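You operate a simulated robot arm through the tools that you are given. There is no shell and no other tool.

You are at the controls of a simulated two-armed robot. One attempt, no reset.

TASK
Scrub the grimy tube from the press clean, then close the gauge on it.
Fine: press lever left up, fingers clear of the die; scrub it on the purple mat with the purple block; block back; leave the length showing. Set down upright: purple scrub block. What is to be rubbed or washed off counts as gone when no trace of it is left.

Only the result counts: the job must be done as asked and must still hold three seconds after the hand-in. Knocking over, shifting, dropping, spilling or breaking anything else fails it.

THE ROBOT
Two 7-joint arms with fingered hands on one trunk that stands fixed in place. Base frame: the origin is at the foot of the trunk, x ahead of it, y to its left, z up; the work surface is at about z = 800. Units: mm, degrees, N and s.
The left shoulder is at [200, 135, 920], the right one opposite. Each reaches about 885 mm from its shoulder. Payload 4 kg a hand.
The TCP of each hand is the grasp point between the finger pads, 25 mm short of the fingertips. In the tool frame z runs along the fingers and y along their closing line. The gripper opens to 88 mm; its body begins 29 mm behind the TCP. The gripper is a hand of 4 fingers: y runs from the thumb to the fingers, the wrist lies at [-13, -106, -174] in the tool frame, and closing takes about 1.5 s.
Orientation is that of the tool frame in the base frame, as [roll, pitch, yaw] about the fixed x, y, z axes, in that order (R = Rz(yaw) Ry(pitch) Rx(roll)). With the fingers straight down and the wrist toward the robot, the tool's x, y and z point along [0, 1, 0], [1, 0, 0] and [0, 0, -1] of the base frame.

THE INTERFACE
- The arms move only by the tool step_arm. It takes "left_steps", "right_steps" or both (then of equal length, played together; a hand with none holds still); each is one flat list of numbers, 7 for each row, row after row: the shift along the tool's x, y, z in units of 25 mm (1.0 is 25 mm), then the turn, a rotation vector about the tool's x, y, z in units of 4 degrees (1.0 is 4 degrees), then the opening, from 0 (shut) to 1 (fully open). In form: [x, y, z, wx, wy, wz, jaw, x, y, z, wx, wy, wz, jaw, ...]. A call has 1 to 20 rows; each row shifts and turns the commanded pose from where the row before left it, along the tool's axes as they then stand. A call with a number of a shift or a turn outside -1 to 1 is refused whole. A row lasts 0.2 s, in which the tool goes at most 50 mm and 8.6 degrees; a call with a longer step from one row to the next is refused whole, and so is a gripper value outside its range. Where a pose cannot be reached the arm comes as near as it can. A force on the tool above 40 N (or 10 N above the force at the start of the call, whichever is more), or a blocked arm, ends the call early, and 0.2 s more pass. The fingers move at their own pace (about 153 mm/s each) and stop on an object; they squeeze with about 24 N. The grip force told is the motor's: it shows also when the fingers shut on nothing. Time passes only in rows, and 0.2 s behind the last, so rows that do not move let the fingers close. The reply holds the time, the measured pose of the TCP, the force on the tool along the base axes, the opening and the grip force, in the units named above and with some noise, with the torque about the TCP (base axes, N m) and any sound that the robot's microphone picked up.
- Cameras (640 x 400 px; columns grow to the right, rows downward): "scene" is now at [147.2, 11.9, 1541.5]; the picture's right is [-0.05, -1.00, 0.00], its down [-0.67, 0.04, -0.74] and it looks along [0.74, -0.04, -0.67] (base axes); focal length 356 px, centre (320, 200). "left" rides on the left gripper at [-64, -83, -98] in its tool frame; the picture's right is [-0.62, -0.37, 0.69], its down [0.71, -0.63, 0.30] and it looks along [0.32, 0.68, 0.65] (tool axes); focal length 265 px, centre (320, 200). "right" rides on the right gripper at [64, -83, -98] in its tool frame; the picture's right is [-0.62, 0.37, -0.69], its down [-0.71, -0.63, 0.30] and it looks along [-0.32, 0.68, 0.65] (tool axes); focal length 265 px, centre (320, 200). There is no depth. A picture from a camera that has moved, and an enlarged one, comes with that camera's place and axes in the base frame and with its lens. The place of the scene camera against the robot may be out by one fixed shift of up to 25 mm in any direction.
- snapshot(camera): a new picture of that camera. No time passes.
- lift_body(by): slides the trunk up (or, below 0, down) by that many mm; the arms and the scene camera ride with it, the base frame stays. It gives what a move gives, with no picture.
- hand_shape(shape, hand): the hand has 4 fingers and takes this shape, open, in about a second: jaw (thumb against the fingers, like two jaws); tri (thumb and two fingers); tip (a fingertip pinch); poke (one finger out to press); point (the index stretched); flat (the hand flat); cup (the hand cupped); fist (a fist). The gripper value then closes the fingers along that shape, each until it touches; the sizes above hold for jaw. It gives what a move gives, with no picture.
- head_to(pan, tilt): turns the head with the scene camera to pan (to the left, within 97 degrees either way) and tilt (down, from -29 to 69), counted from straight ahead of the robot. It gives what a move gives.
- close_up(camera, box): a new picture of the part [left, top, right, bottom] of that camera's present view, enlarged. No time passes.
- close_job(): hands the job in; it is judged then, once.

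Places have to be worked out from the pictures, the camera data and where the tool is seen. Open the grippers and draw the arms clear of the work before you hand the job in, unless the task says otherwise.

The tools are called after "Request:" as name(argument=value, ...) on one line, values as JSON. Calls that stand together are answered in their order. step_arm: Moves the arms, as the interface text tells. Its arguments: {"type":"object","properties":{"left_steps":{"type":"array"},"right_steps":{"type":"array"}},"required":[]} The other tools are called the same way: lift_body (by) moves the trunk up or down; hand_shape (shape, hand) gives the hand a shape; head_to (pan, tilt) turns the head that bears the scene camera; snapshot (camera) takes a picture; close_up (camera, box) takes an enlarged picture of a part of a camera's view; close_job () hands the job in.

At the start:

```text
time_s: 0.0
left_tool_pos: [600.7, 212.0, 1159.7]
left_tool_rot: [-180.0, 0.0, 90.0]
left_ft_force: [-0.2, 0.0, -0.1]
left_wrist_torque: [0.01, 0.01, 0.01]
left_finger_gap: 87.4
left_grasp_force: 0.0
left_shape: jaw
right_tool_pos: [626.9, -185.1, 1193.7]
right_tool_rot: [-179.9, 0.0, 90.0]
right_ft_force: [0.4, -0.1, -0.8]
right_wrist_torque: [0.04, 0.02, 0.03]
right_finger_gap: 87.5
right_grasp_force: 0.0
right_shape: jaw
trunk travel left (down, up): [-525.0, 245.0]
head pan, tilt (commanded): [-3.1, 42.3]
```

scene: 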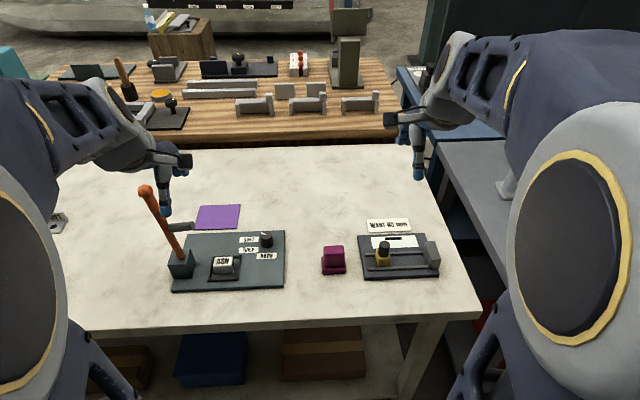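
right: 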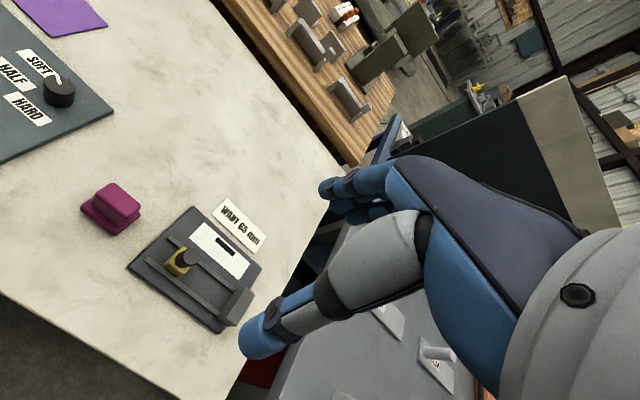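
left: 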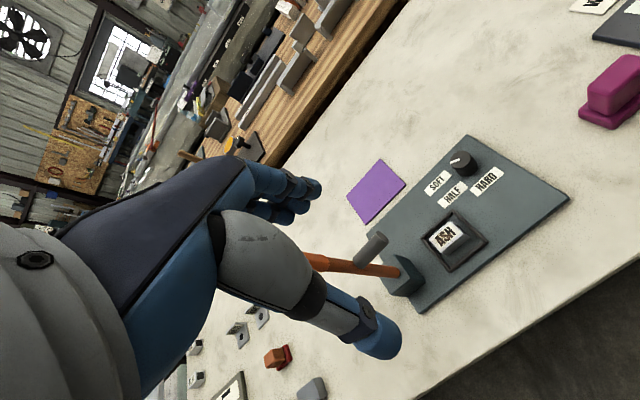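

I begin by looking closely at the press, the gauge and the block before moving anything.

Request:
close_up(camera="scene", box=[120, 170, 300, 300])

Request:
close_up(camera="scene", box=[300, 200, 460, 300])

Request:
close_up(camera="left", box=[300, 120, 600, 340])

Request:
close_up(camera="right", box=[60, 150, 300, 340])

```text
3.08 times, centred on (210, 235) of scene
camera zoom: at [147.2, 11.9, 1541.5], right [-0.05, -1.0, 0.0], down [-0.67, 0.04, -0.74], along [0.74, -0.04, -0.67], focal length 1094 px, centre (658, 92)
```

zoom: 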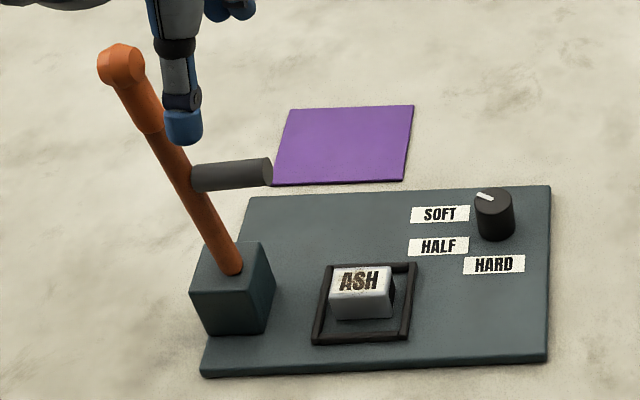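

```text
4.00 times, centred on (380, 250) of scene
camera zoom: at [147.2, 11.9, 1541.5], right [-0.05, -1.0, 0.0], down [-0.67, 0.04, -0.74], along [0.74, -0.04, -0.67], focal length 1423 px, centre (80, 0)
```

zoom: 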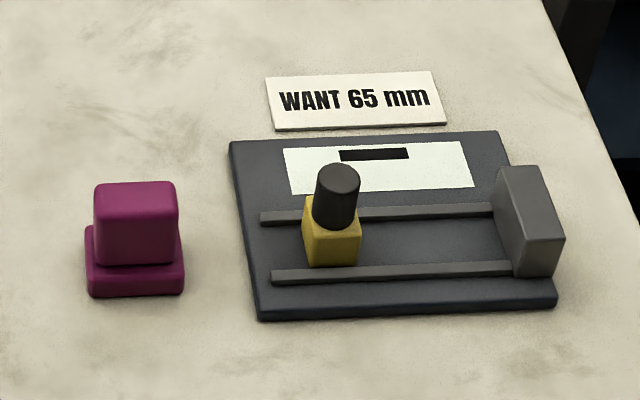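

```text
1.82 times, centred on (450, 230) of left
camera zoom: at [518.1, 146.3, 1257.6], right [-0.37, -0.62, -0.69], down [-0.63, 0.71, -0.3], along [0.68, 0.32, -0.65], focal length 483 px, centre (84, 146)
```

zoom: 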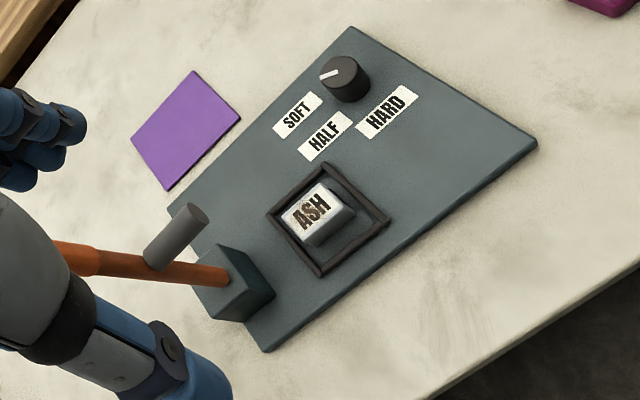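

```text
2.11 times, centred on (180, 245) of right
camera zoom: at [543.8, -119.3, 1292.0], right [0.37, -0.62, 0.69], down [-0.63, -0.71, -0.3], along [0.68, -0.32, -0.65], focal length 559 px, centre (615, 105)
```

zoom: 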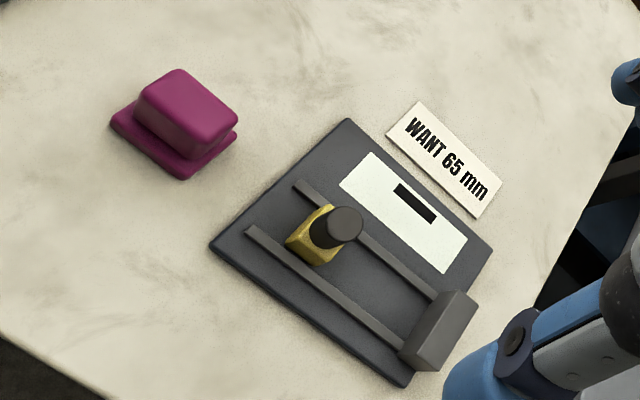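

The press die holds a pale piece labelled "ASH", and the lever is up. The magenta block stands between the press and the gauge. I need a wider view to see whether other blocks, mats or parts exist before deciding which items are meant.

Request:
head_to(pan=35, tilt=45)

Request:
snapshot(camera="scene")

```text
time_s: 1.0
left_tool_pos: [601.6, 210.9, 1158.7]
left_tool_rot: [-180.0, 0.0, 90.0]
left_ft_force: [0.1, 0.1, 0.2]
left_wrist_torque: [0.0, -0.01, -0.01]
left_finger_gap: 87.9
left_grasp_force: 0.1
left_shape: jaw
right_tool_pos: [627.2, -184.8, 1193.2]
right_tool_rot: [-180.0, 0.0, 90.0]
right_ft_force: [0.8, 0.5, 0.6]
right_wrist_torque: [0.01, 0.0, 0.01]
right_finger_gap: 87.4
right_grasp_force: 0.1
right_shape: jaw
trunk travel left (down, up): [-525.0, 245.0]
head pan, tilt (commanded): [35.0, 45.0]
```

```text
taken
camera scene: at [130.6, 63.0, 1537.6], right [0.57, -0.82, 0.0], down [-0.58, -0.41, -0.71], along [0.58, 0.41, -0.71], focal length 356 px, centre (320, 200)
```

scene: 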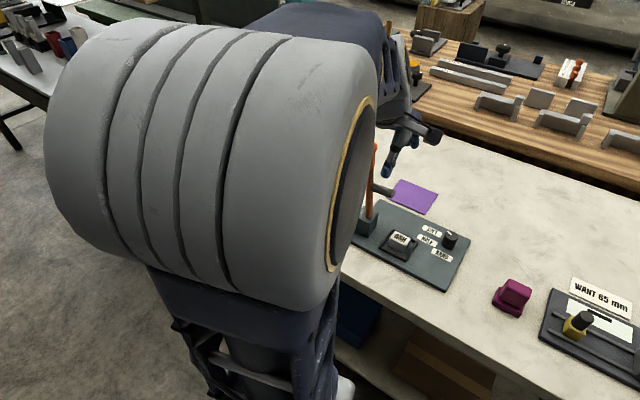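

The left arm hides the left of the table. I look at those items through the left hand camera, and turn the head back.

Request:
close_up(camera="left", box=[160, 290, 360, 400])

Request:
close_up(camera="left", box=[410, 200, 500, 280])

Request:
head_to(pan=0, tilt=50)

Request:
snapshot(camera="scene")

```text
3.20 times, centred on (260, 345) of left
camera zoom: at [518.1, 146.3, 1257.6], right [-0.37, -0.62, -0.69], down [-0.63, 0.71, -0.3], along [0.68, 0.32, -0.65], focal length 849 px, centre (512, -264)
```

zoom: 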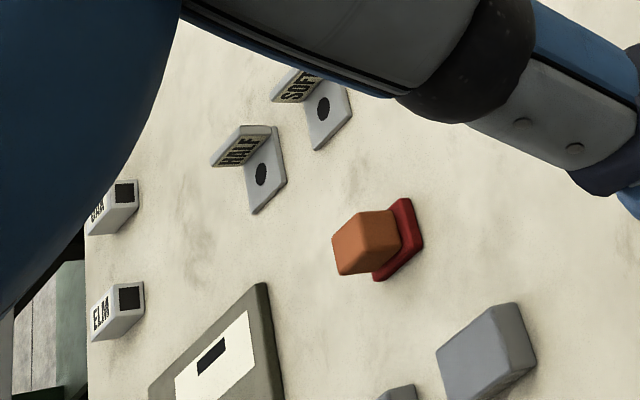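

```text
5.00 times, centred on (455, 240) of left
camera zoom: at [518.1, 146.3, 1257.6], right [-0.37, -0.62, -0.69], down [-0.63, 0.71, -0.3], along [0.68, 0.32, -0.65], focal length 1327 px, centre (-355, 0)
```

zoom: 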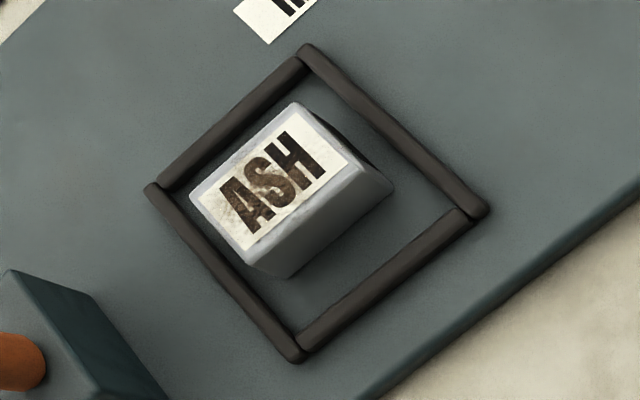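

```text
time_s: 2.0
left_tool_pos: [599.8, 211.6, 1159.8]
left_tool_rot: [-180.0, 0.0, 90.0]
left_ft_force: [0.2, -0.7, -0.4]
left_wrist_torque: [-0.01, 0.02, 0.04]
left_finger_gap: 87.3
left_grasp_force: 0.1
left_shape: jaw
right_tool_pos: [627.5, -183.7, 1193.0]
right_tool_rot: [180.0, 0.0, 90.1]
right_ft_force: [-0.8, -0.3, 1.2]
right_wrist_torque: [-0.01, -0.03, -0.02]
right_finger_gap: 87.6
right_grasp_force: 0.1
right_shape: jaw
trunk travel left (down, up): [-525.0, 245.0]
head pan, tilt (commanded): [0.0, 50.0]
```

```text
taken
camera scene: at [140.9, 16.5, 1530.7], right [0.0, -1.0, 0.0], down [-0.77, 0.0, -0.64], along [0.64, 0.0, -0.77], focal length 356 px, centre (320, 200)
```

scene: 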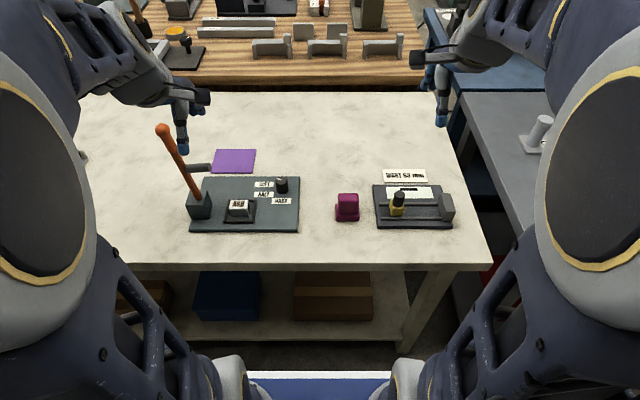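

There are more things on the left of the table: brackets, ELM/OAK tubes, another gauge and an orange/red block. I turn the left hand in place (high, clear) so that its camera can survey that side.

Request:
step_arm(left_steps=[0, -1, 0, 0, 0, -1, 1, 0, -1, 0, 0, 0, -1, 1, 0, -1, 0, 0, 0, -1, 1, 0, -1, 0, 0, 0, -1, 1, 0, 0, 0, 0, 0, -1, 1, 0, 0, 0, 0, 0, -1, 1, 0, 0, 0, 0, 0, -1, 1, 0, 0, 0, 0, 0, -1, 1, 0, 0, 0, 0, 0, -1, 1])

Request:
snapshot(camera="left")

Request:
snapshot(camera="scene")

```text
time_s: 4.2
left_tool_pos: [510.6, 162.1, 1150.4]
left_tool_rot: [-178.4, 0.0, 118.7]
left_ft_force: [0.1, 0.3, 0.3]
left_wrist_torque: [-0.04, 0.03, 0.0]
left_finger_gap: 87.6
left_grasp_force: 0.1
left_shape: jaw
right_tool_pos: [627.4, -183.4, 1192.8]
right_tool_rot: [180.0, 0.0, 90.0]
right_ft_force: [1.1, -0.7, -1.0]
right_wrist_torque: [-0.01, 0.01, 0.01]
right_finger_gap: 87.5
right_grasp_force: 0.0
right_shape: jaw
trunk travel left (down, up): [-525.0, 245.0]
head pan, tilt (commanded): [0.0, 50.0]
stopped in row 9 (left hand): the arm was blocked; the commanded pose is now the measured one
```

```text
taken
camera left: at [471.1, 66.5, 1251.5], right [-0.04, -0.73, -0.68], down [-0.9, 0.32, -0.29], along [0.43, 0.6, -0.67], focal length 265 px, centre (320, 200)
```

left: 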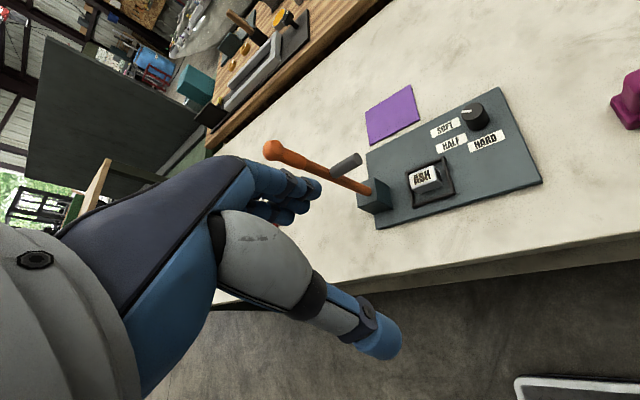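

```text
taken
camera scene: at [140.9, 16.3, 1530.7], right [0.0, -1.0, 0.0], down [-0.77, 0.0, -0.64], along [0.64, 0.0, -0.77], focal length 356 px, centre (320, 200)
```

scene: 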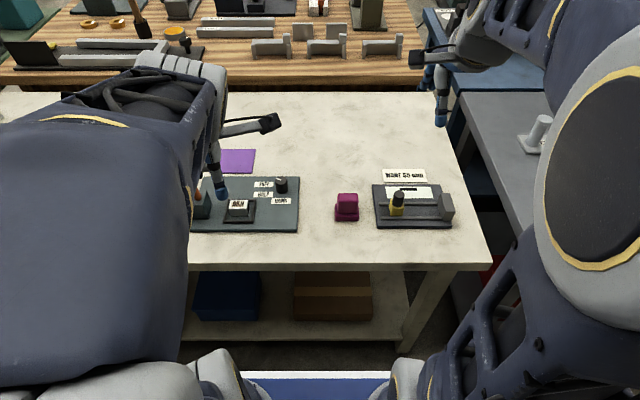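

The arm was blocked when drawn back, so I bring it forward again and shift it left, so the left camera can survey the left end of the table.

Request:
step_arm(left_steps=[0, 1, 0, 0, 0, 1, 1, 0, 1, 0, 0, 0, 1, 1, 0, 1, 0, 0, 0, 1, 1, 0, 1, 0, 0, 0, 1, 1, 1, 0, 0, 0, 0, 1, 1, 1, 0, -1, 0, 0, 1, 1, 1, 0, -1, 0, 0, 1, 1, 1, 0, -1, 0, 0, 0, 1, 1, 0, 0, 0, 0, 0, 1, 1, 0, 0, 0, 0, 0, 1])

Request:
snapshot(camera="left")

Request:
snapshot(camera="scene")

```text
time_s: 6.5
left_tool_pos: [591.3, 351.8, 1221.2]
left_tool_rot: [-178.5, 0.8, 90.8]
left_ft_force: [0.2, -0.6, -0.6]
left_wrist_torque: [-0.02, -0.02, 0.03]
left_finger_gap: 87.6
left_grasp_force: 0.1
left_shape: jaw
right_tool_pos: [627.5, -185.3, 1192.4]
right_tool_rot: [180.0, -0.1, 90.0]
right_ft_force: [0.0, 0.2, -0.4]
right_wrist_torque: [-0.01, 0.01, 0.0]
right_finger_gap: 87.6
right_grasp_force: 0.1
right_shape: jaw
trunk travel left (down, up): [-525.0, 245.0]
head pan, tilt (commanded): [0.0, 50.0]
```

```text
taken
camera left: at [511.8, 286.8, 1322.4], right [-0.38, -0.63, -0.67], down [-0.65, 0.7, -0.3], along [0.66, 0.32, -0.68], focal length 265 px, centre (320, 200)
```

left: 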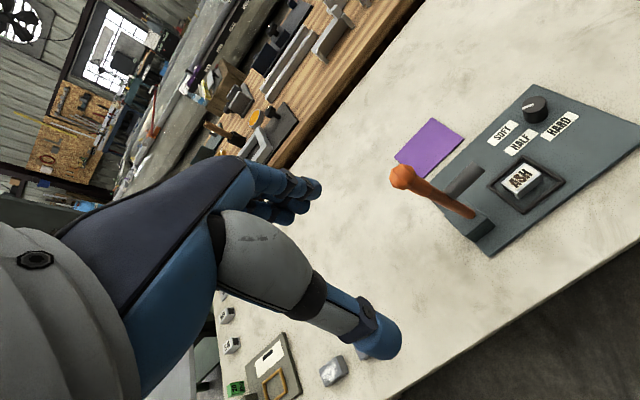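

```text
taken
camera scene: at [140.8, 16.2, 1530.7], right [0.0, -1.0, 0.0], down [-0.77, 0.0, -0.64], along [0.64, 0.0, -0.77], focal length 356 px, centre (320, 200)
```

scene: 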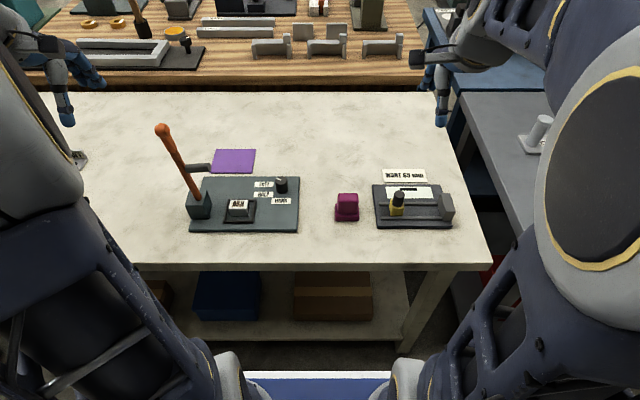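

I turn the left hand further left in place to see that end of the table.

Request:
step_arm(left_steps=[0, 0, 0, 0, 0, -1, 1, 0, 0, 0, 0, 0, -1, 1, 0, 0, 0, 0, 0, -1, 1, 0, 0, 0, 0, 0, -1, 1, 0, 0, 0, 0, 0, -1, 1, 0, 0, 0, 0, 0, -1, 1, 0, 0, 0, 0, 0, -1, 1, 0, 0, 0, 0, 0, -1, 1])

Request:
snapshot(camera="left")

Request:
head_to(pan=30, tilt=42)

Request:
snapshot(camera="scene")

```text
time_s: 8.2
left_tool_pos: [591.9, 351.7, 1221.3]
left_tool_rot: [-178.4, -0.1, 123.0]
left_ft_force: [0.2, -0.6, -0.4]
left_wrist_torque: [0.0, 0.01, 0.02]
left_finger_gap: 87.9
left_grasp_force: 0.0
left_shape: jaw
right_tool_pos: [627.7, -183.3, 1192.6]
right_tool_rot: [-180.0, -0.1, 90.0]
right_ft_force: [-0.1, 0.1, 0.1]
right_wrist_torque: [0.01, -0.03, -0.02]
right_finger_gap: 87.5
right_grasp_force: 0.1
right_shape: jaw
trunk travel left (down, up): [-525.0, 245.0]
head pan, tilt (commanded): [0.0, 50.0]
```

```text
taken
camera left: at [559.0, 253.3, 1322.1], right [0.01, -0.73, -0.68], down [-0.92, 0.25, -0.28], along [0.38, 0.63, -0.67], focal length 265 px, centre (320, 200)
```

left: 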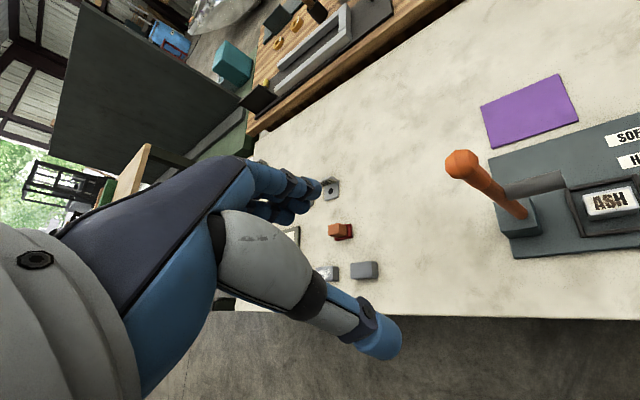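

```text
time_s: 9.2
left_tool_pos: [590.8, 352.7, 1222.7]
left_tool_rot: [-178.4, 0.0, 122.8]
left_ft_force: [-0.2, 0.3, 1.0]
left_wrist_torque: [-0.01, 0.01, 0.01]
left_finger_gap: 87.8
left_grasp_force: 0.1
left_shape: jaw
right_tool_pos: [626.2, -183.8, 1193.4]
right_tool_rot: [-179.9, 0.0, 90.0]
right_ft_force: [0.0, 0.1, 0.3]
right_wrist_torque: [-0.02, 0.01, 0.02]
right_finger_gap: 87.7
right_grasp_force: 0.1
right_shape: jaw
trunk travel left (down, up): [-525.0, 245.0]
head pan, tilt (commanded): [30.0, 42.0]
```

```text
taken
camera scene: at [136.4, 58.1, 1541.9], right [0.5, -0.87, 0.0], down [-0.58, -0.33, -0.74], along [0.64, 0.37, -0.67], focal length 356 px, centre (320, 200)
```

scene: 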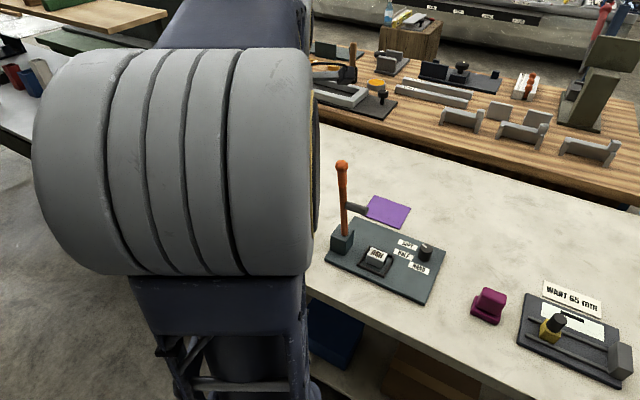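

The left end holds only another station's parts (an orange/red block, brackets, spare tubes), so the magenta block is the purple scrub block. I turn the head back and zoom in on the tube, mat, block and gauge.

Request:
head_to(pan=0, tilt=50)

Request:
close_up(camera="scene", box=[180, 140, 310, 240])

Request:
close_up(camera="scene", box=[215, 190, 265, 230])

Request:
close_up(camera="scene", box=[325, 160, 465, 240])

Request:
close_up(camera="right", box=[120, 190, 280, 340])

Request:
close_up(camera="right", box=[70, 170, 160, 250])

Request:
close_up(camera="left", box=[250, 160, 420, 300])

```text
time_s: 10.2
left_tool_pos: [590.6, 352.7, 1222.5]
left_tool_rot: [-178.3, -0.1, 122.9]
left_ft_force: [0.3, -0.8, -0.1]
left_wrist_torque: [-0.02, 0.0, 0.0]
left_finger_gap: 87.5
left_grasp_force: 0.1
left_shape: jaw
right_tool_pos: [628.6, -184.9, 1192.6]
right_tool_rot: [-180.0, 0.0, 90.0]
right_ft_force: [0.4, 0.5, 0.7]
right_wrist_torque: [0.01, 0.0, 0.02]
right_finger_gap: 87.7
right_grasp_force: 0.1
right_shape: jaw
trunk travel left (down, up): [-525.0, 245.0]
head pan, tilt (commanded): [0.0, 50.0]
```

```text
4.00 times, centred on (245, 190) of scene
camera zoom: at [140.9, 16.5, 1530.7], right [0.0, -1.0, 0.0], down [-0.77, 0.0, -0.64], along [0.64, 0.0, -0.77], focal length 1423 px, centre (620, 240)
```

zoom: 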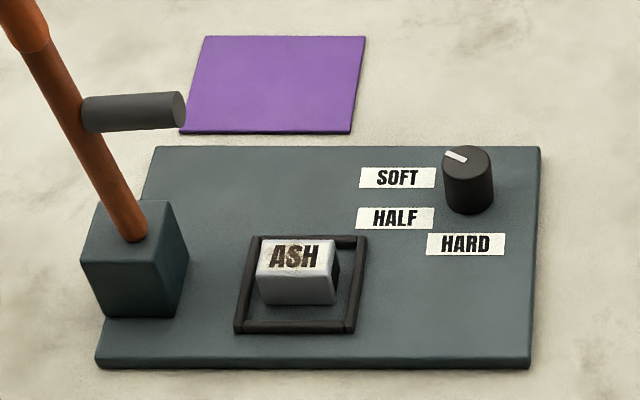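

```text
10.00 times, centred on (240, 210) of scene
camera zoom: at [140.9, 16.5, 1530.7], right [0.0, -1.0, 0.0], down [-0.77, 0.0, -0.64], along [0.64, 0.0, -0.77], focal length 3556 px, centre (1120, 100)
```

zoom: 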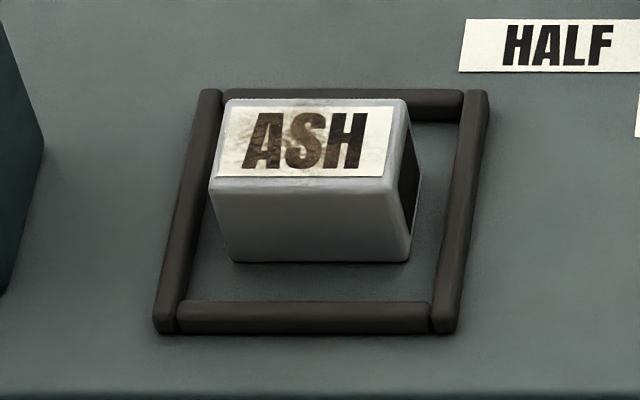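

```text
4.57 times, centred on (395, 200) of scene
camera zoom: at [140.9, 16.5, 1530.7], right [0.0, -1.0, 0.0], down [-0.77, 0.0, -0.64], along [0.64, 0.0, -0.77], focal length 1626 px, centre (-23, 200)
```

zoom: 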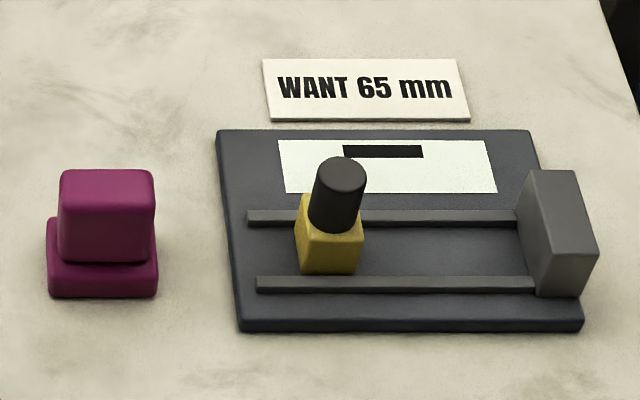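

```text
2.67 times, centred on (200, 265) of right
camera zoom: at [543.8, -119.3, 1292.0], right [0.37, -0.62, 0.69], down [-0.63, -0.71, -0.3], along [0.68, -0.32, -0.65], focal length 708 px, centre (640, 27)
```

zoom: 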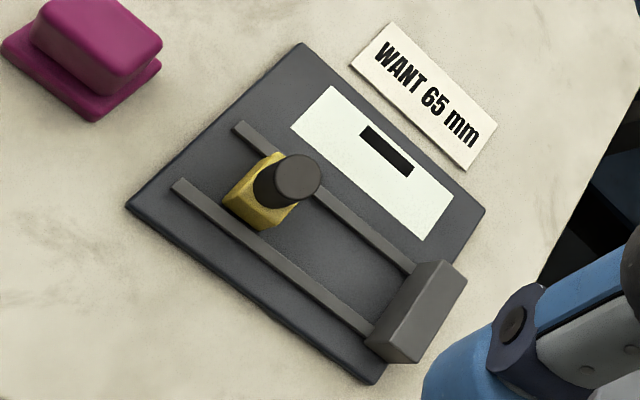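

```text
5.00 times, centred on (115, 210) of right
camera zoom: at [543.8, -119.3, 1292.0], right [0.37, -0.62, 0.69], down [-0.63, -0.71, -0.3], along [0.68, -0.32, -0.65], focal length 1327 px, centre (1345, 150)
```

zoom: 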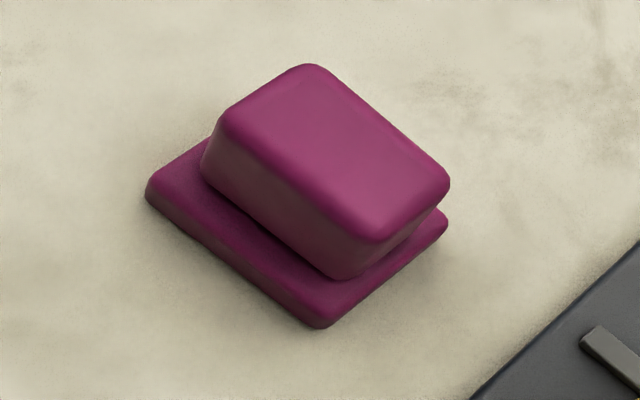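

```text
2.86 times, centred on (335, 230) of left
camera zoom: at [558.8, 253.4, 1322.1], right [0.01, -0.73, -0.68], down [-0.92, 0.26, -0.28], along [0.38, 0.63, -0.67], focal length 758 px, centre (277, 114)
```

zoom: 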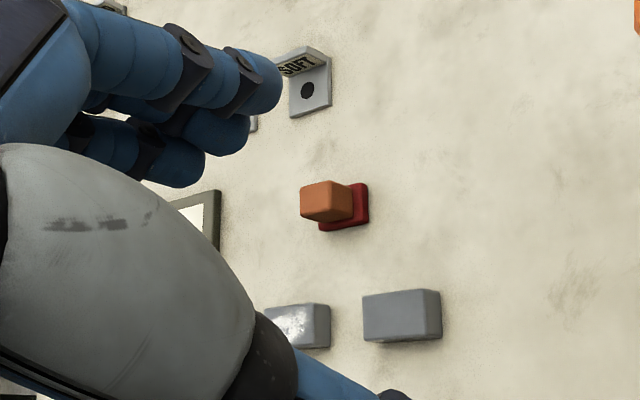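

The lever knob stands at about (687, 305, 1073) and the ram end at about (694, 241, 959), beside the tube at about (688, 196), so I must come at it from the −y side. I bring the left hand back to yaw 90, over y ≈ 200 and lower, for a close look.

Request:
step_arm(left_steps=[0, 0, 0, 0, 0, 1, 1, 0, 0, 0, 0, 0, 1, 1, 0, 0, 0, 0, 0, 1, 1, 0, 0, 0, 0, 0, 1, 1, 0, 0, 0, 0, 0, 1, 1, 0, 0, 0, 0, 0, 1, 1, 0, 0, 0, 0, 0, 1, 1, 0, 0, 0, 0, 0, 1, 1, -1, 0, 0, 0, 0, 0, 1, -1, 0, 0, 0, 0, 0, 1, -1, 0, 0, 0, 0, 0, 1, -1, 0, 0, 0, 0, 0, 1, -1, 0, 0, 0, 0, 0, 1, -1, 0, 0, 0, 0, 0, 1, -1, 0, 1, 0, 0, 0, 1, 0, 0, 1, 0, 0, 0, 1, 0, 0, 1, 0, 0, 0, 1, 0, 0, 1, 0, 0, 0, 1, 0, 0, 1, 0, 0, 0, 1, 0, 0, 0, 0, 0, 0, 1])

Request:
snapshot(camera="left")

Request:
snapshot(camera="scene")

```text
time_s: 14.3
left_tool_pos: [591.5, 175.9, 1099.3]
left_tool_rot: [-178.6, 0.8, 90.8]
left_ft_force: [0.6, -0.2, -0.7]
left_wrist_torque: [0.01, 0.01, 0.01]
left_finger_gap: 87.8
left_grasp_force: 0.2
left_shape: jaw
right_tool_pos: [628.1, -184.4, 1192.1]
right_tool_rot: [180.0, 0.0, 89.9]
right_ft_force: [0.2, 0.5, 0.9]
right_wrist_torque: [-0.01, -0.02, -0.01]
right_finger_gap: 87.7
right_grasp_force: 0.2
right_shape: jaw
trunk travel left (down, up): [-525.0, 245.0]
head pan, tilt (commanded): [0.0, 50.0]
```

```text
taken
camera left: at [509.7, 110.5, 1199.6], right [-0.38, -0.63, -0.68], down [-0.65, 0.7, -0.3], along [0.66, 0.33, -0.68], focal length 265 px, centre (320, 200)
```

left: 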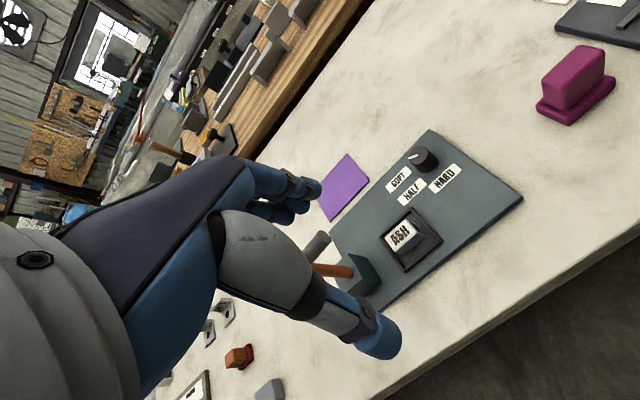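

```text
taken
camera scene: at [140.9, 16.4, 1530.7], right [0.0, -1.0, 0.0], down [-0.77, 0.0, -0.64], along [0.64, 0.0, -0.77], focal length 356 px, centre (320, 200)
```

scene: 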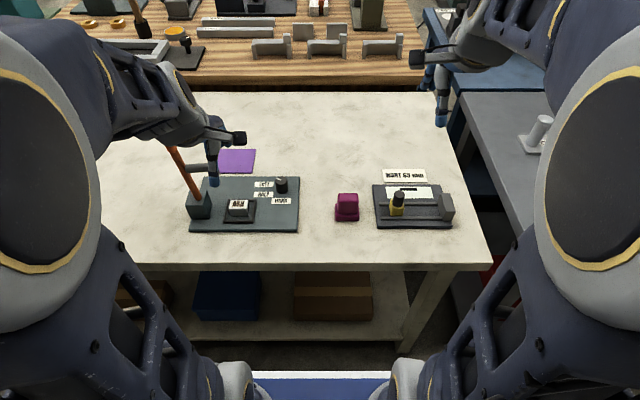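

I check the hand's own size against its surroundings, and zoom the hand camera on the tube from here for triangulation.

Request:
close_up(camera="scene", box=[130, 80, 270, 240])

Request:
close_up(camera="left", box=[370, 190, 450, 290])

Request:
close_up(camera="left", box=[520, 20, 640, 140])

```text
2.50 times, centred on (200, 160) of scene
camera zoom: at [140.9, 16.4, 1530.7], right [0.0, -1.0, 0.0], down [-0.77, 0.0, -0.64], along [0.64, 0.0, -0.77], focal length 889 px, centre (620, 300)
```

zoom: 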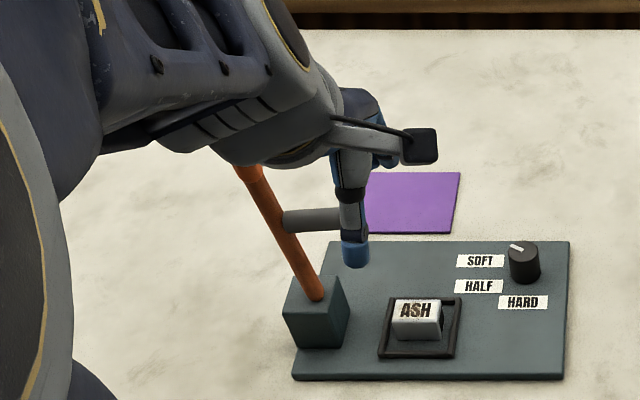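

```text
4.00 times, centred on (410, 240) of left
camera zoom: at [509.7, 110.5, 1199.6], right [-0.38, -0.63, -0.68], down [-0.65, 0.7, -0.3], along [0.66, 0.33, -0.68], focal length 1062 px, centre (-40, 40)
```

zoom: 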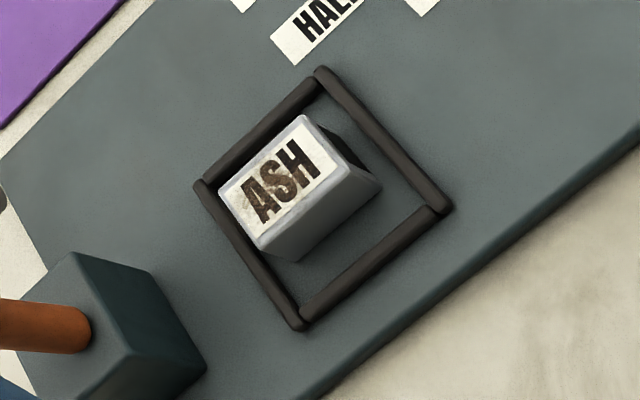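

```text
3.33 times, centred on (580, 80) of left
camera zoom: at [509.7, 110.5, 1199.6], right [-0.38, -0.63, -0.68], down [-0.65, 0.7, -0.3], along [0.66, 0.33, -0.68], focal length 885 px, centre (-547, 600)
```

zoom: 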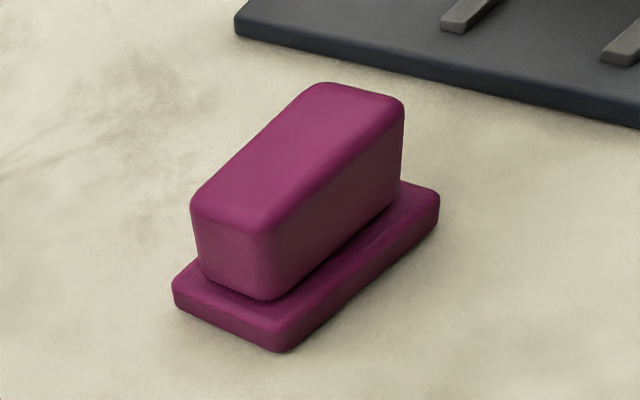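

The block's top is at about (684, −64, 870) and the table is at z = 800. The tube's top centre is near (686, 200, 844). I zoom on my own fingertips to learn how wide the fingers are.

Request:
close_up(camera="left", box=[200, 140, 440, 380])

Request:
close_up(camera="scene", box=[400, 30, 520, 140])

```text
1.67 times, centred on (320, 260) of left
camera zoom: at [509.7, 110.5, 1199.6], right [-0.38, -0.63, -0.68], down [-0.65, 0.7, -0.3], along [0.66, 0.33, -0.68], focal length 442 px, centre (320, 100)
```

zoom: 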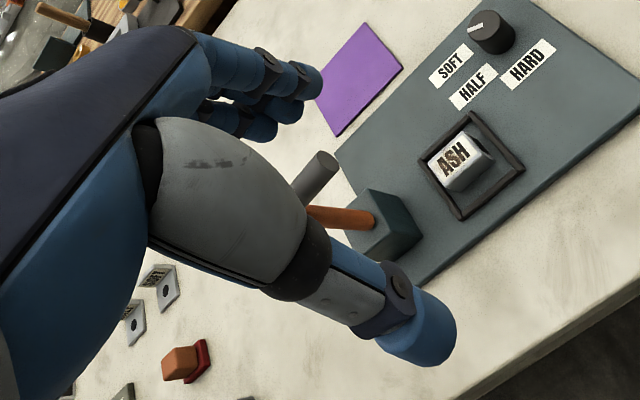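

```text
3.64 times, centred on (460, 85) of scene
camera zoom: at [140.9, 16.4, 1530.7], right [0.0, -1.0, 0.0], down [-0.77, 0.0, -0.64], along [0.64, 0.0, -0.77], focal length 1293 px, centre (-189, 618)
```

zoom: 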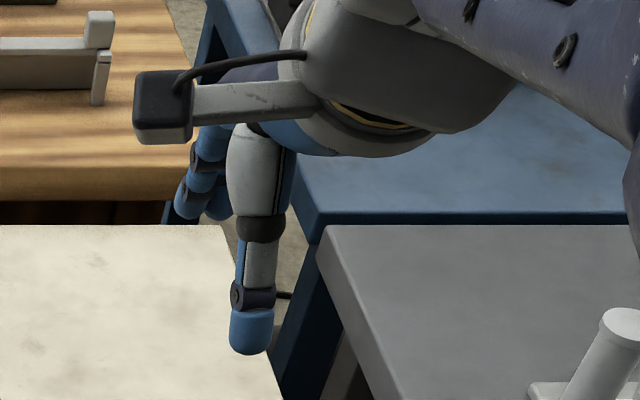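

Each finger is about 20 mm wide, so I tilt the left hand about 16° to lean away from the ram. I then move it to roughly 100 mm above the tube.

Request:
step_arm(left_steps=[0, 0, 0, -0.35, 0.84, 0.2, 1, 0, 0, 0, 0, 0.84, 0, 1, 0, 0, 0, 0, 0.84, 0, 1, 0, 0, 0, 0, 0.84, 0, 1, 0, 0, 0, 0, 0.84, 0, 1, -0.153, 0.63, 0.99, 0, 0, 0, 1, -0.153, 0.63, 0.99, 0, 0, 0, 1, -0.153, 0.63, 0.99, 0, 0, 0, 1, -0.153, 0.63, 0.99, 0, 0, 0, 1, -0.153, 0.63, 0.99, 0, 0, 0, 1, -0.153, 0.63, 0.99, 0, 0, 0, 1, 0, 0, 0, 0, 0, 0, 1])

Request:
snapshot(camera="left")

Request:
snapshot(camera="scene")

```text
time_s: 16.9
left_tool_pos: [684.4, 194.8, 948.7]
left_tool_rot: [-180.0, -16.0, 90.0]
left_ft_force: [-0.1, -0.4, 0.3]
left_wrist_torque: [0.02, 0.0, 0.02]
left_finger_gap: 87.8
left_grasp_force: 0.2
left_shape: jaw
right_tool_pos: [627.6, -184.2, 1193.9]
right_tool_rot: [-179.9, 0.0, 90.1]
right_ft_force: [-1.1, 0.4, -0.2]
right_wrist_torque: [0.02, -0.01, -0.02]
right_finger_gap: 87.6
right_grasp_force: 0.1
right_shape: jaw
trunk travel left (down, up): [-525.0, 245.0]
head pan, tilt (commanded): [0.0, 50.0]
```

```text
taken
camera left: at [600.6, 105.5, 1025.7], right [-0.37, -0.41, -0.84], down [-0.63, 0.77, -0.1], along [0.68, 0.49, -0.54], focal length 265 px, centre (320, 200)
```

left: 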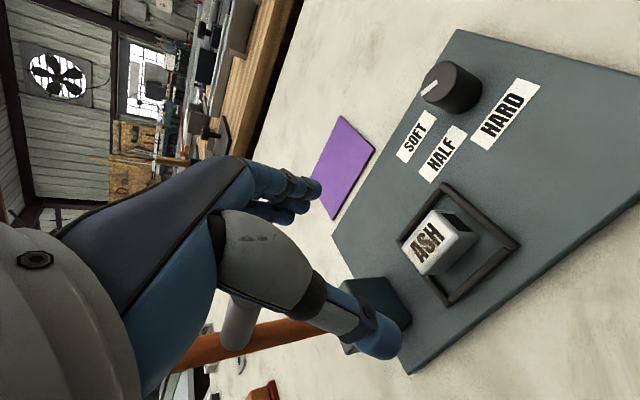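

```text
taken
camera scene: at [140.8, 16.3, 1530.7], right [0.0, -1.0, 0.0], down [-0.77, 0.0, -0.64], along [0.64, 0.0, -0.77], focal length 356 px, centre (320, 200)
```

scene: 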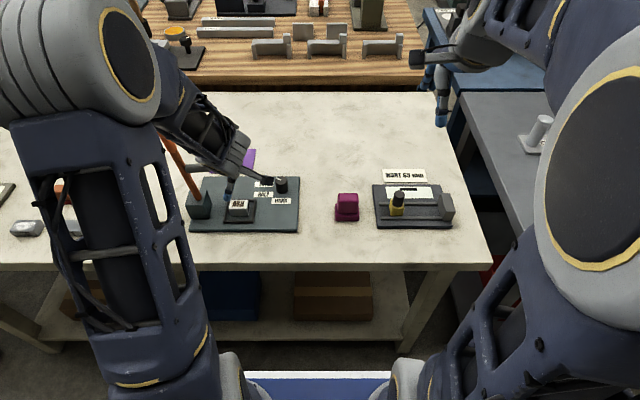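

I zoom on the tube from this closer pose to refine its position and see how the fingers will straddle it.

Request:
close_up(camera="left", box=[360, 160, 540, 320])

Request:
close_up(camera="scene", box=[170, 100, 310, 240])

```text
2.50 times, centred on (450, 240) of left
camera zoom: at [600.6, 105.5, 1025.7], right [-0.37, -0.41, -0.84], down [-0.63, 0.77, -0.1], along [0.68, 0.49, -0.54], focal length 664 px, centre (-5, 100)
```

zoom: 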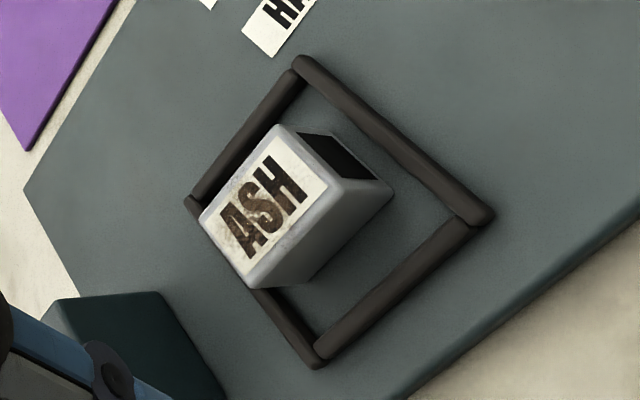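

```text
2.86 times, centred on (240, 170) of scene
camera zoom: at [140.8, 16.3, 1530.7], right [0.0, -1.0, 0.0], down [-0.77, 0.0, -0.64], along [0.64, 0.0, -0.77], focal length 1016 px, centre (549, 286)
```

zoom: 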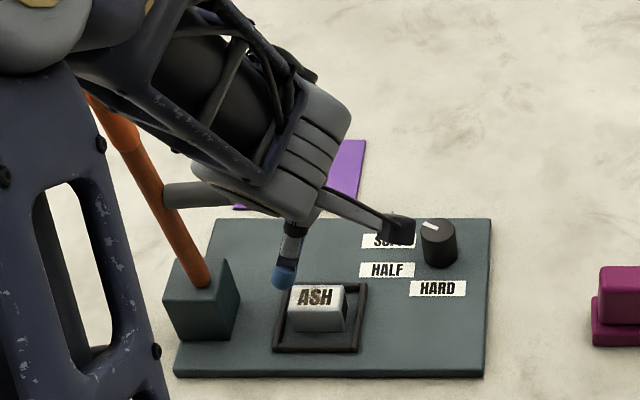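

The tube's centre is at about (688, 196), with its top spanning x 674–702 and y 174–218. I narrow the hand a little and descend to z ≈ 885 to check alignment.

Request:
step_arm(left_steps=[-0.248, 0.048, 0.817, 0, 0, 0, 0.75, -0.248, 0.048, 0.817, 0, 0, 0, 0.75, -0.248, 0.048, 0.817, 0, 0, 0, 0.75, 0, 0, 0, 0, 0, 0, 0.75])

Request:
snapshot(camera="left")

Request:
close_up(camera="scene", box=[170, 120, 310, 240])

```text
time_s: 17.9
left_tool_pos: [689.3, 193.9, 886.6]
left_tool_rot: [-179.9, -16.0, 90.0]
left_ft_force: [-0.6, 0.0, 0.3]
left_wrist_torque: [0.01, 0.0, -0.01]
left_finger_gap: 66.6
left_grasp_force: 0.0
left_shape: jaw
right_tool_pos: [628.4, -183.8, 1193.0]
right_tool_rot: [180.0, 0.0, 90.0]
right_ft_force: [-0.2, -0.9, 0.8]
right_wrist_torque: [-0.01, 0.01, 0.0]
right_finger_gap: 87.7
right_grasp_force: 0.1
right_shape: jaw
trunk travel left (down, up): [-525.0, 245.0]
head pan, tilt (commanded): [0.0, 50.0]
```

```text
taken
camera left: at [606.0, 104.1, 963.0], right [-0.37, -0.4, -0.84], down [-0.63, 0.77, -0.1], along [0.68, 0.49, -0.54], focal length 265 px, centre (320, 200)
```

left: 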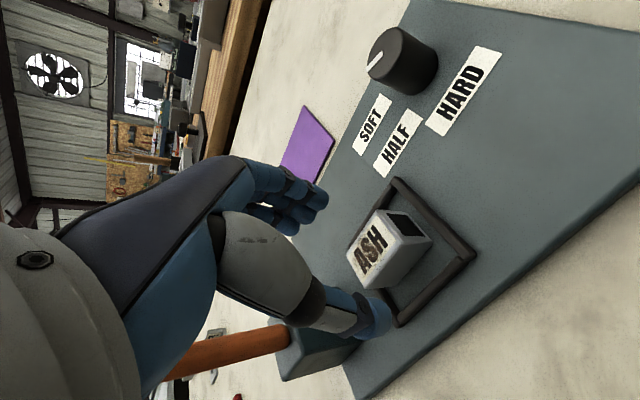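

```text
3.33 times, centred on (240, 180) of scene
camera zoom: at [140.9, 16.4, 1530.7], right [0.0, -1.0, 0.0], down [-0.77, 0.0, -0.64], along [0.64, 0.0, -0.77], focal length 1186 px, centre (587, 267)
```

zoom: 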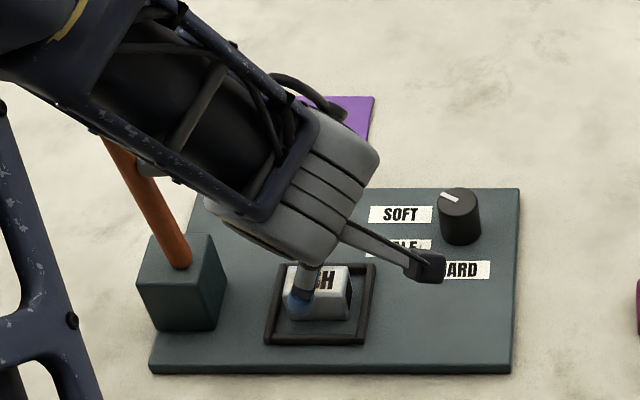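

Alignment looks good (TCP at 689, 194). I descend the last ~33 mm to z ≈ 853, so the fingertips stay above the die bars.

Request:
step_arm(left_steps=[-0.11, -0.02, 0.43, 0, 0, 0, 0.75, -0.11, -0.02, 0.43, 0, 0, 0, 0.75, -0.11, 0, 0.43, 0, 0, 0, 0.75, 0, 0, 0, 0, 0, 0, 0.75])

Request:
snapshot(camera="left")

Request:
close_up(camera="scene", box=[190, 160, 290, 240])

```text
time_s: 18.9
left_tool_pos: [688.3, 195.0, 852.6]
left_tool_rot: [-179.8, -16.0, 89.9]
left_ft_force: [-0.7, 0.0, -0.3]
left_wrist_torque: [0.02, -0.02, 0.01]
left_finger_gap: 66.2
left_grasp_force: 0.0
left_shape: jaw
right_tool_pos: [628.2, -183.1, 1192.6]
right_tool_rot: [179.9, 0.0, 90.0]
right_ft_force: [-0.2, -0.6, -0.3]
right_wrist_torque: [-0.01, -0.01, 0.0]
right_finger_gap: 87.4
right_grasp_force: 0.1
right_shape: jaw
trunk travel left (down, up): [-525.0, 245.0]
head pan, tilt (commanded): [0.0, 50.0]
```

```text
taken
camera left: at [604.8, 104.2, 929.4], right [-0.37, -0.4, -0.84], down [-0.63, 0.77, -0.09], along [0.68, 0.49, -0.54], focal length 265 px, centre (320, 200)
```

left: 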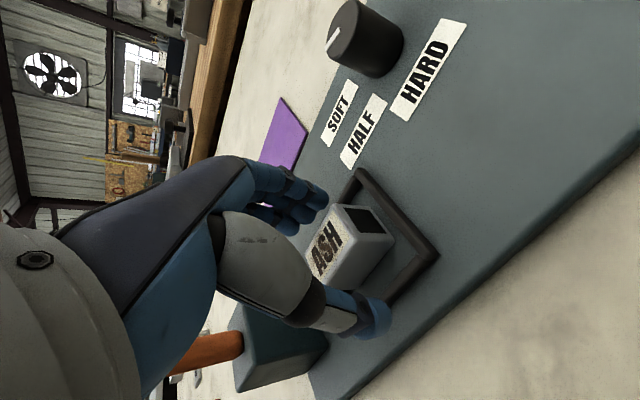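

```text
5.00 times, centred on (240, 200) of scene
camera zoom: at [140.9, 16.4, 1530.7], right [0.0, -1.0, 0.0], down [-0.77, 0.0, -0.64], along [0.64, 0.0, -0.77], focal length 1778 px, centre (720, 200)
```

zoom: 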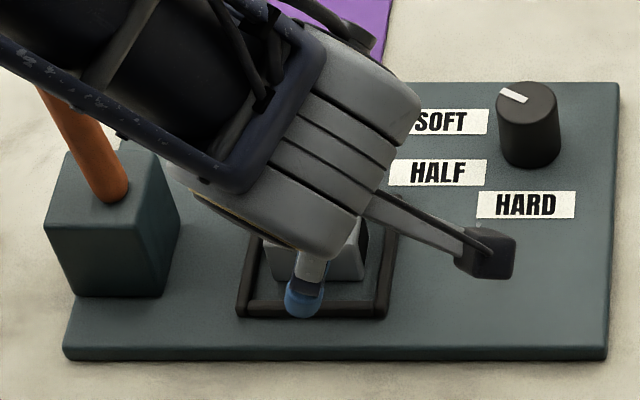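

I zoom in on the fingertips against the tube and the die bars before closing.

Request:
close_up(camera="left", box=[240, 150, 460, 350])

```text
2.00 times, centred on (350, 250) of left
camera zoom: at [604.8, 104.2, 929.4], right [-0.37, -0.4, -0.84], down [-0.63, 0.77, -0.09], along [0.68, 0.49, -0.54], focal length 531 px, centre (260, 100)
```

zoom: 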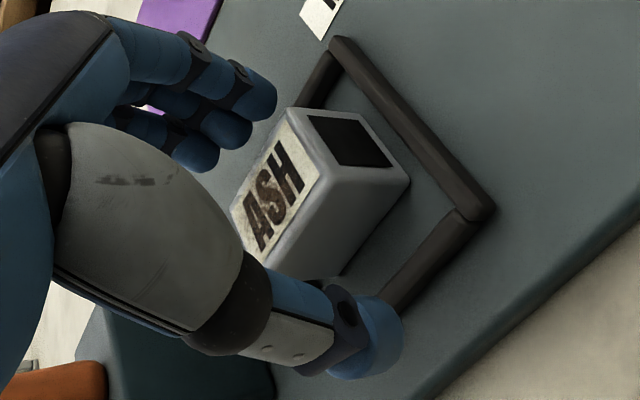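

The fingertips straddle the tube, above the bars. I close the hand on it now.

Request:
step_arm(left_steps=[0, 0, 0, 0, 0, 0, 0.5, 0, 0, 0, 0, 0, 0, 0.4, 0, 0, 0, 0, 0, 0, 0.25, 0, 0, 0, 0, 0, 0, 0.1, 0, 0, 0, 0, 0, 0, 0, 0, 0, 0, 0, 0, 0, 0, 0, 0, 0, 0, 0, 0, 0])

Request:
close_up(camera="left", box=[240, 150, 460, 350])

```text
time_s: 20.6
left_tool_pos: [687.6, 195.8, 852.1]
left_tool_rot: [-179.9, -16.0, 90.0]
left_ft_force: [-0.1, -0.1, -0.2]
left_wrist_torque: [0.0, -0.01, 0.02]
left_finger_gap: 24.7
left_grasp_force: 23.9
left_shape: jaw
right_tool_pos: [627.0, -185.2, 1193.8]
right_tool_rot: [-179.9, 0.0, 90.1]
right_ft_force: [-1.3, -0.3, 0.6]
right_wrist_torque: [0.02, 0.06, 0.0]
right_finger_gap: 87.7
right_grasp_force: 0.1
right_shape: jaw
trunk travel left (down, up): [-525.0, 245.0]
head pan, tilt (commanded): [0.0, 50.0]
```

```text
2.00 times, centred on (350, 250) of left
camera zoom: at [604.8, 104.3, 929.4], right [-0.37, -0.4, -0.84], down [-0.63, 0.77, -0.09], along [0.68, 0.49, -0.54], focal length 531 px, centre (260, 100)
```

zoom: 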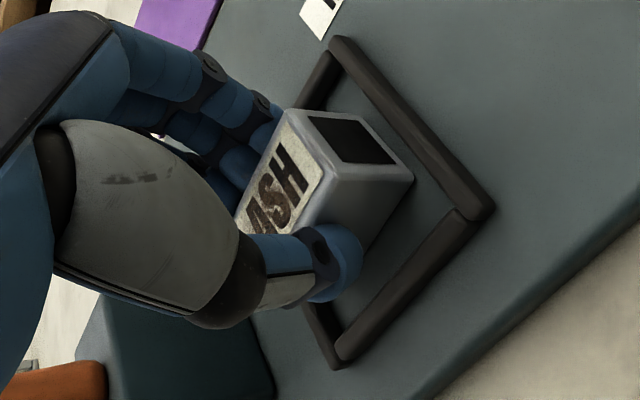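

The grip is firm (24.7 mm gap, 23.9 N). I lift along the slanted hand axis, away from the ram, by about 120 mm.

Request:
step_arm(left_steps=[0, 0, -0.4, 0, 0, 0, 0, 0, 0, -0.6, 0, 0, 0, 0, 0, 0, -1, 0, 0, 0, 0, 0, 0, -1, 0, 0, 0, 0, 0, 0, -1, 0, 0, 0, 0, 0, 0, -1, 0, 0, 0, 0, 0, 0, -1, 0, 0, 0, 0])

Request:
snapshot(camera="left")

Request:
snapshot(camera="scene")

```text
time_s: 22.1
left_tool_pos: [687.8, 153.4, 996.9]
left_tool_rot: [-179.9, -16.0, 90.0]
left_ft_force: [0.5, 0.8, -0.9]
left_wrist_torque: [0.01, 0.0, -0.01]
left_finger_gap: 24.5
left_grasp_force: 24.5
left_shape: jaw
right_tool_pos: [628.3, -184.8, 1193.4]
right_tool_rot: [180.0, 0.1, 90.0]
right_ft_force: [0.0, 0.6, 0.6]
right_wrist_torque: [-0.01, -0.01, 0.07]
right_finger_gap: 87.4
right_grasp_force: 0.0
right_shape: jaw
trunk travel left (down, up): [-525.0, 245.0]
head pan, tilt (commanded): [0.0, 50.0]
```

```text
taken
camera left: at [604.7, 63.4, 1073.9], right [-0.37, -0.41, -0.84], down [-0.63, 0.77, -0.09], along [0.68, 0.49, -0.54], focal length 265 px, centre (320, 200)
```

left: 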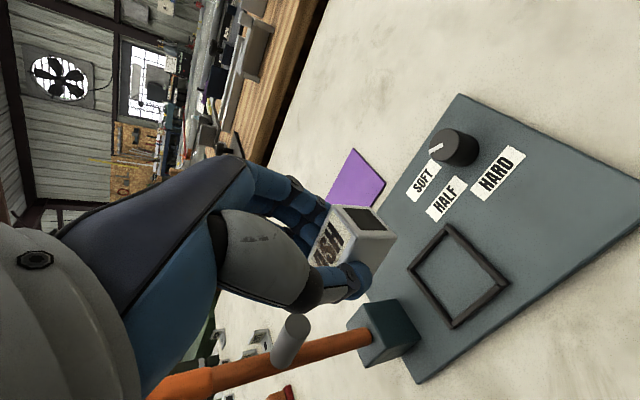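

```text
taken
camera scene: at [141.1, 16.6, 1530.6], right [0.0, -1.0, 0.0], down [-0.77, 0.0, -0.64], along [0.64, 0.0, -0.77], focal length 356 px, centre (320, 200)
```

scene: 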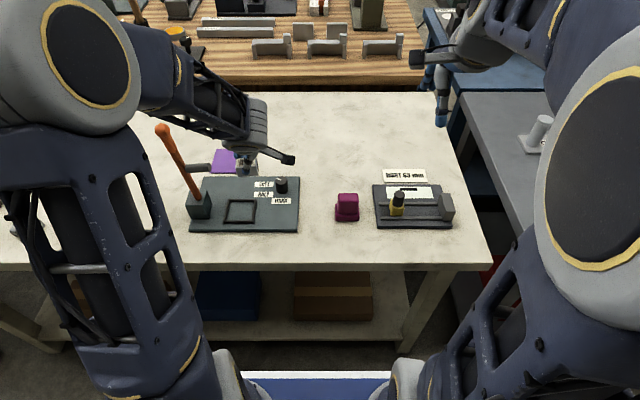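

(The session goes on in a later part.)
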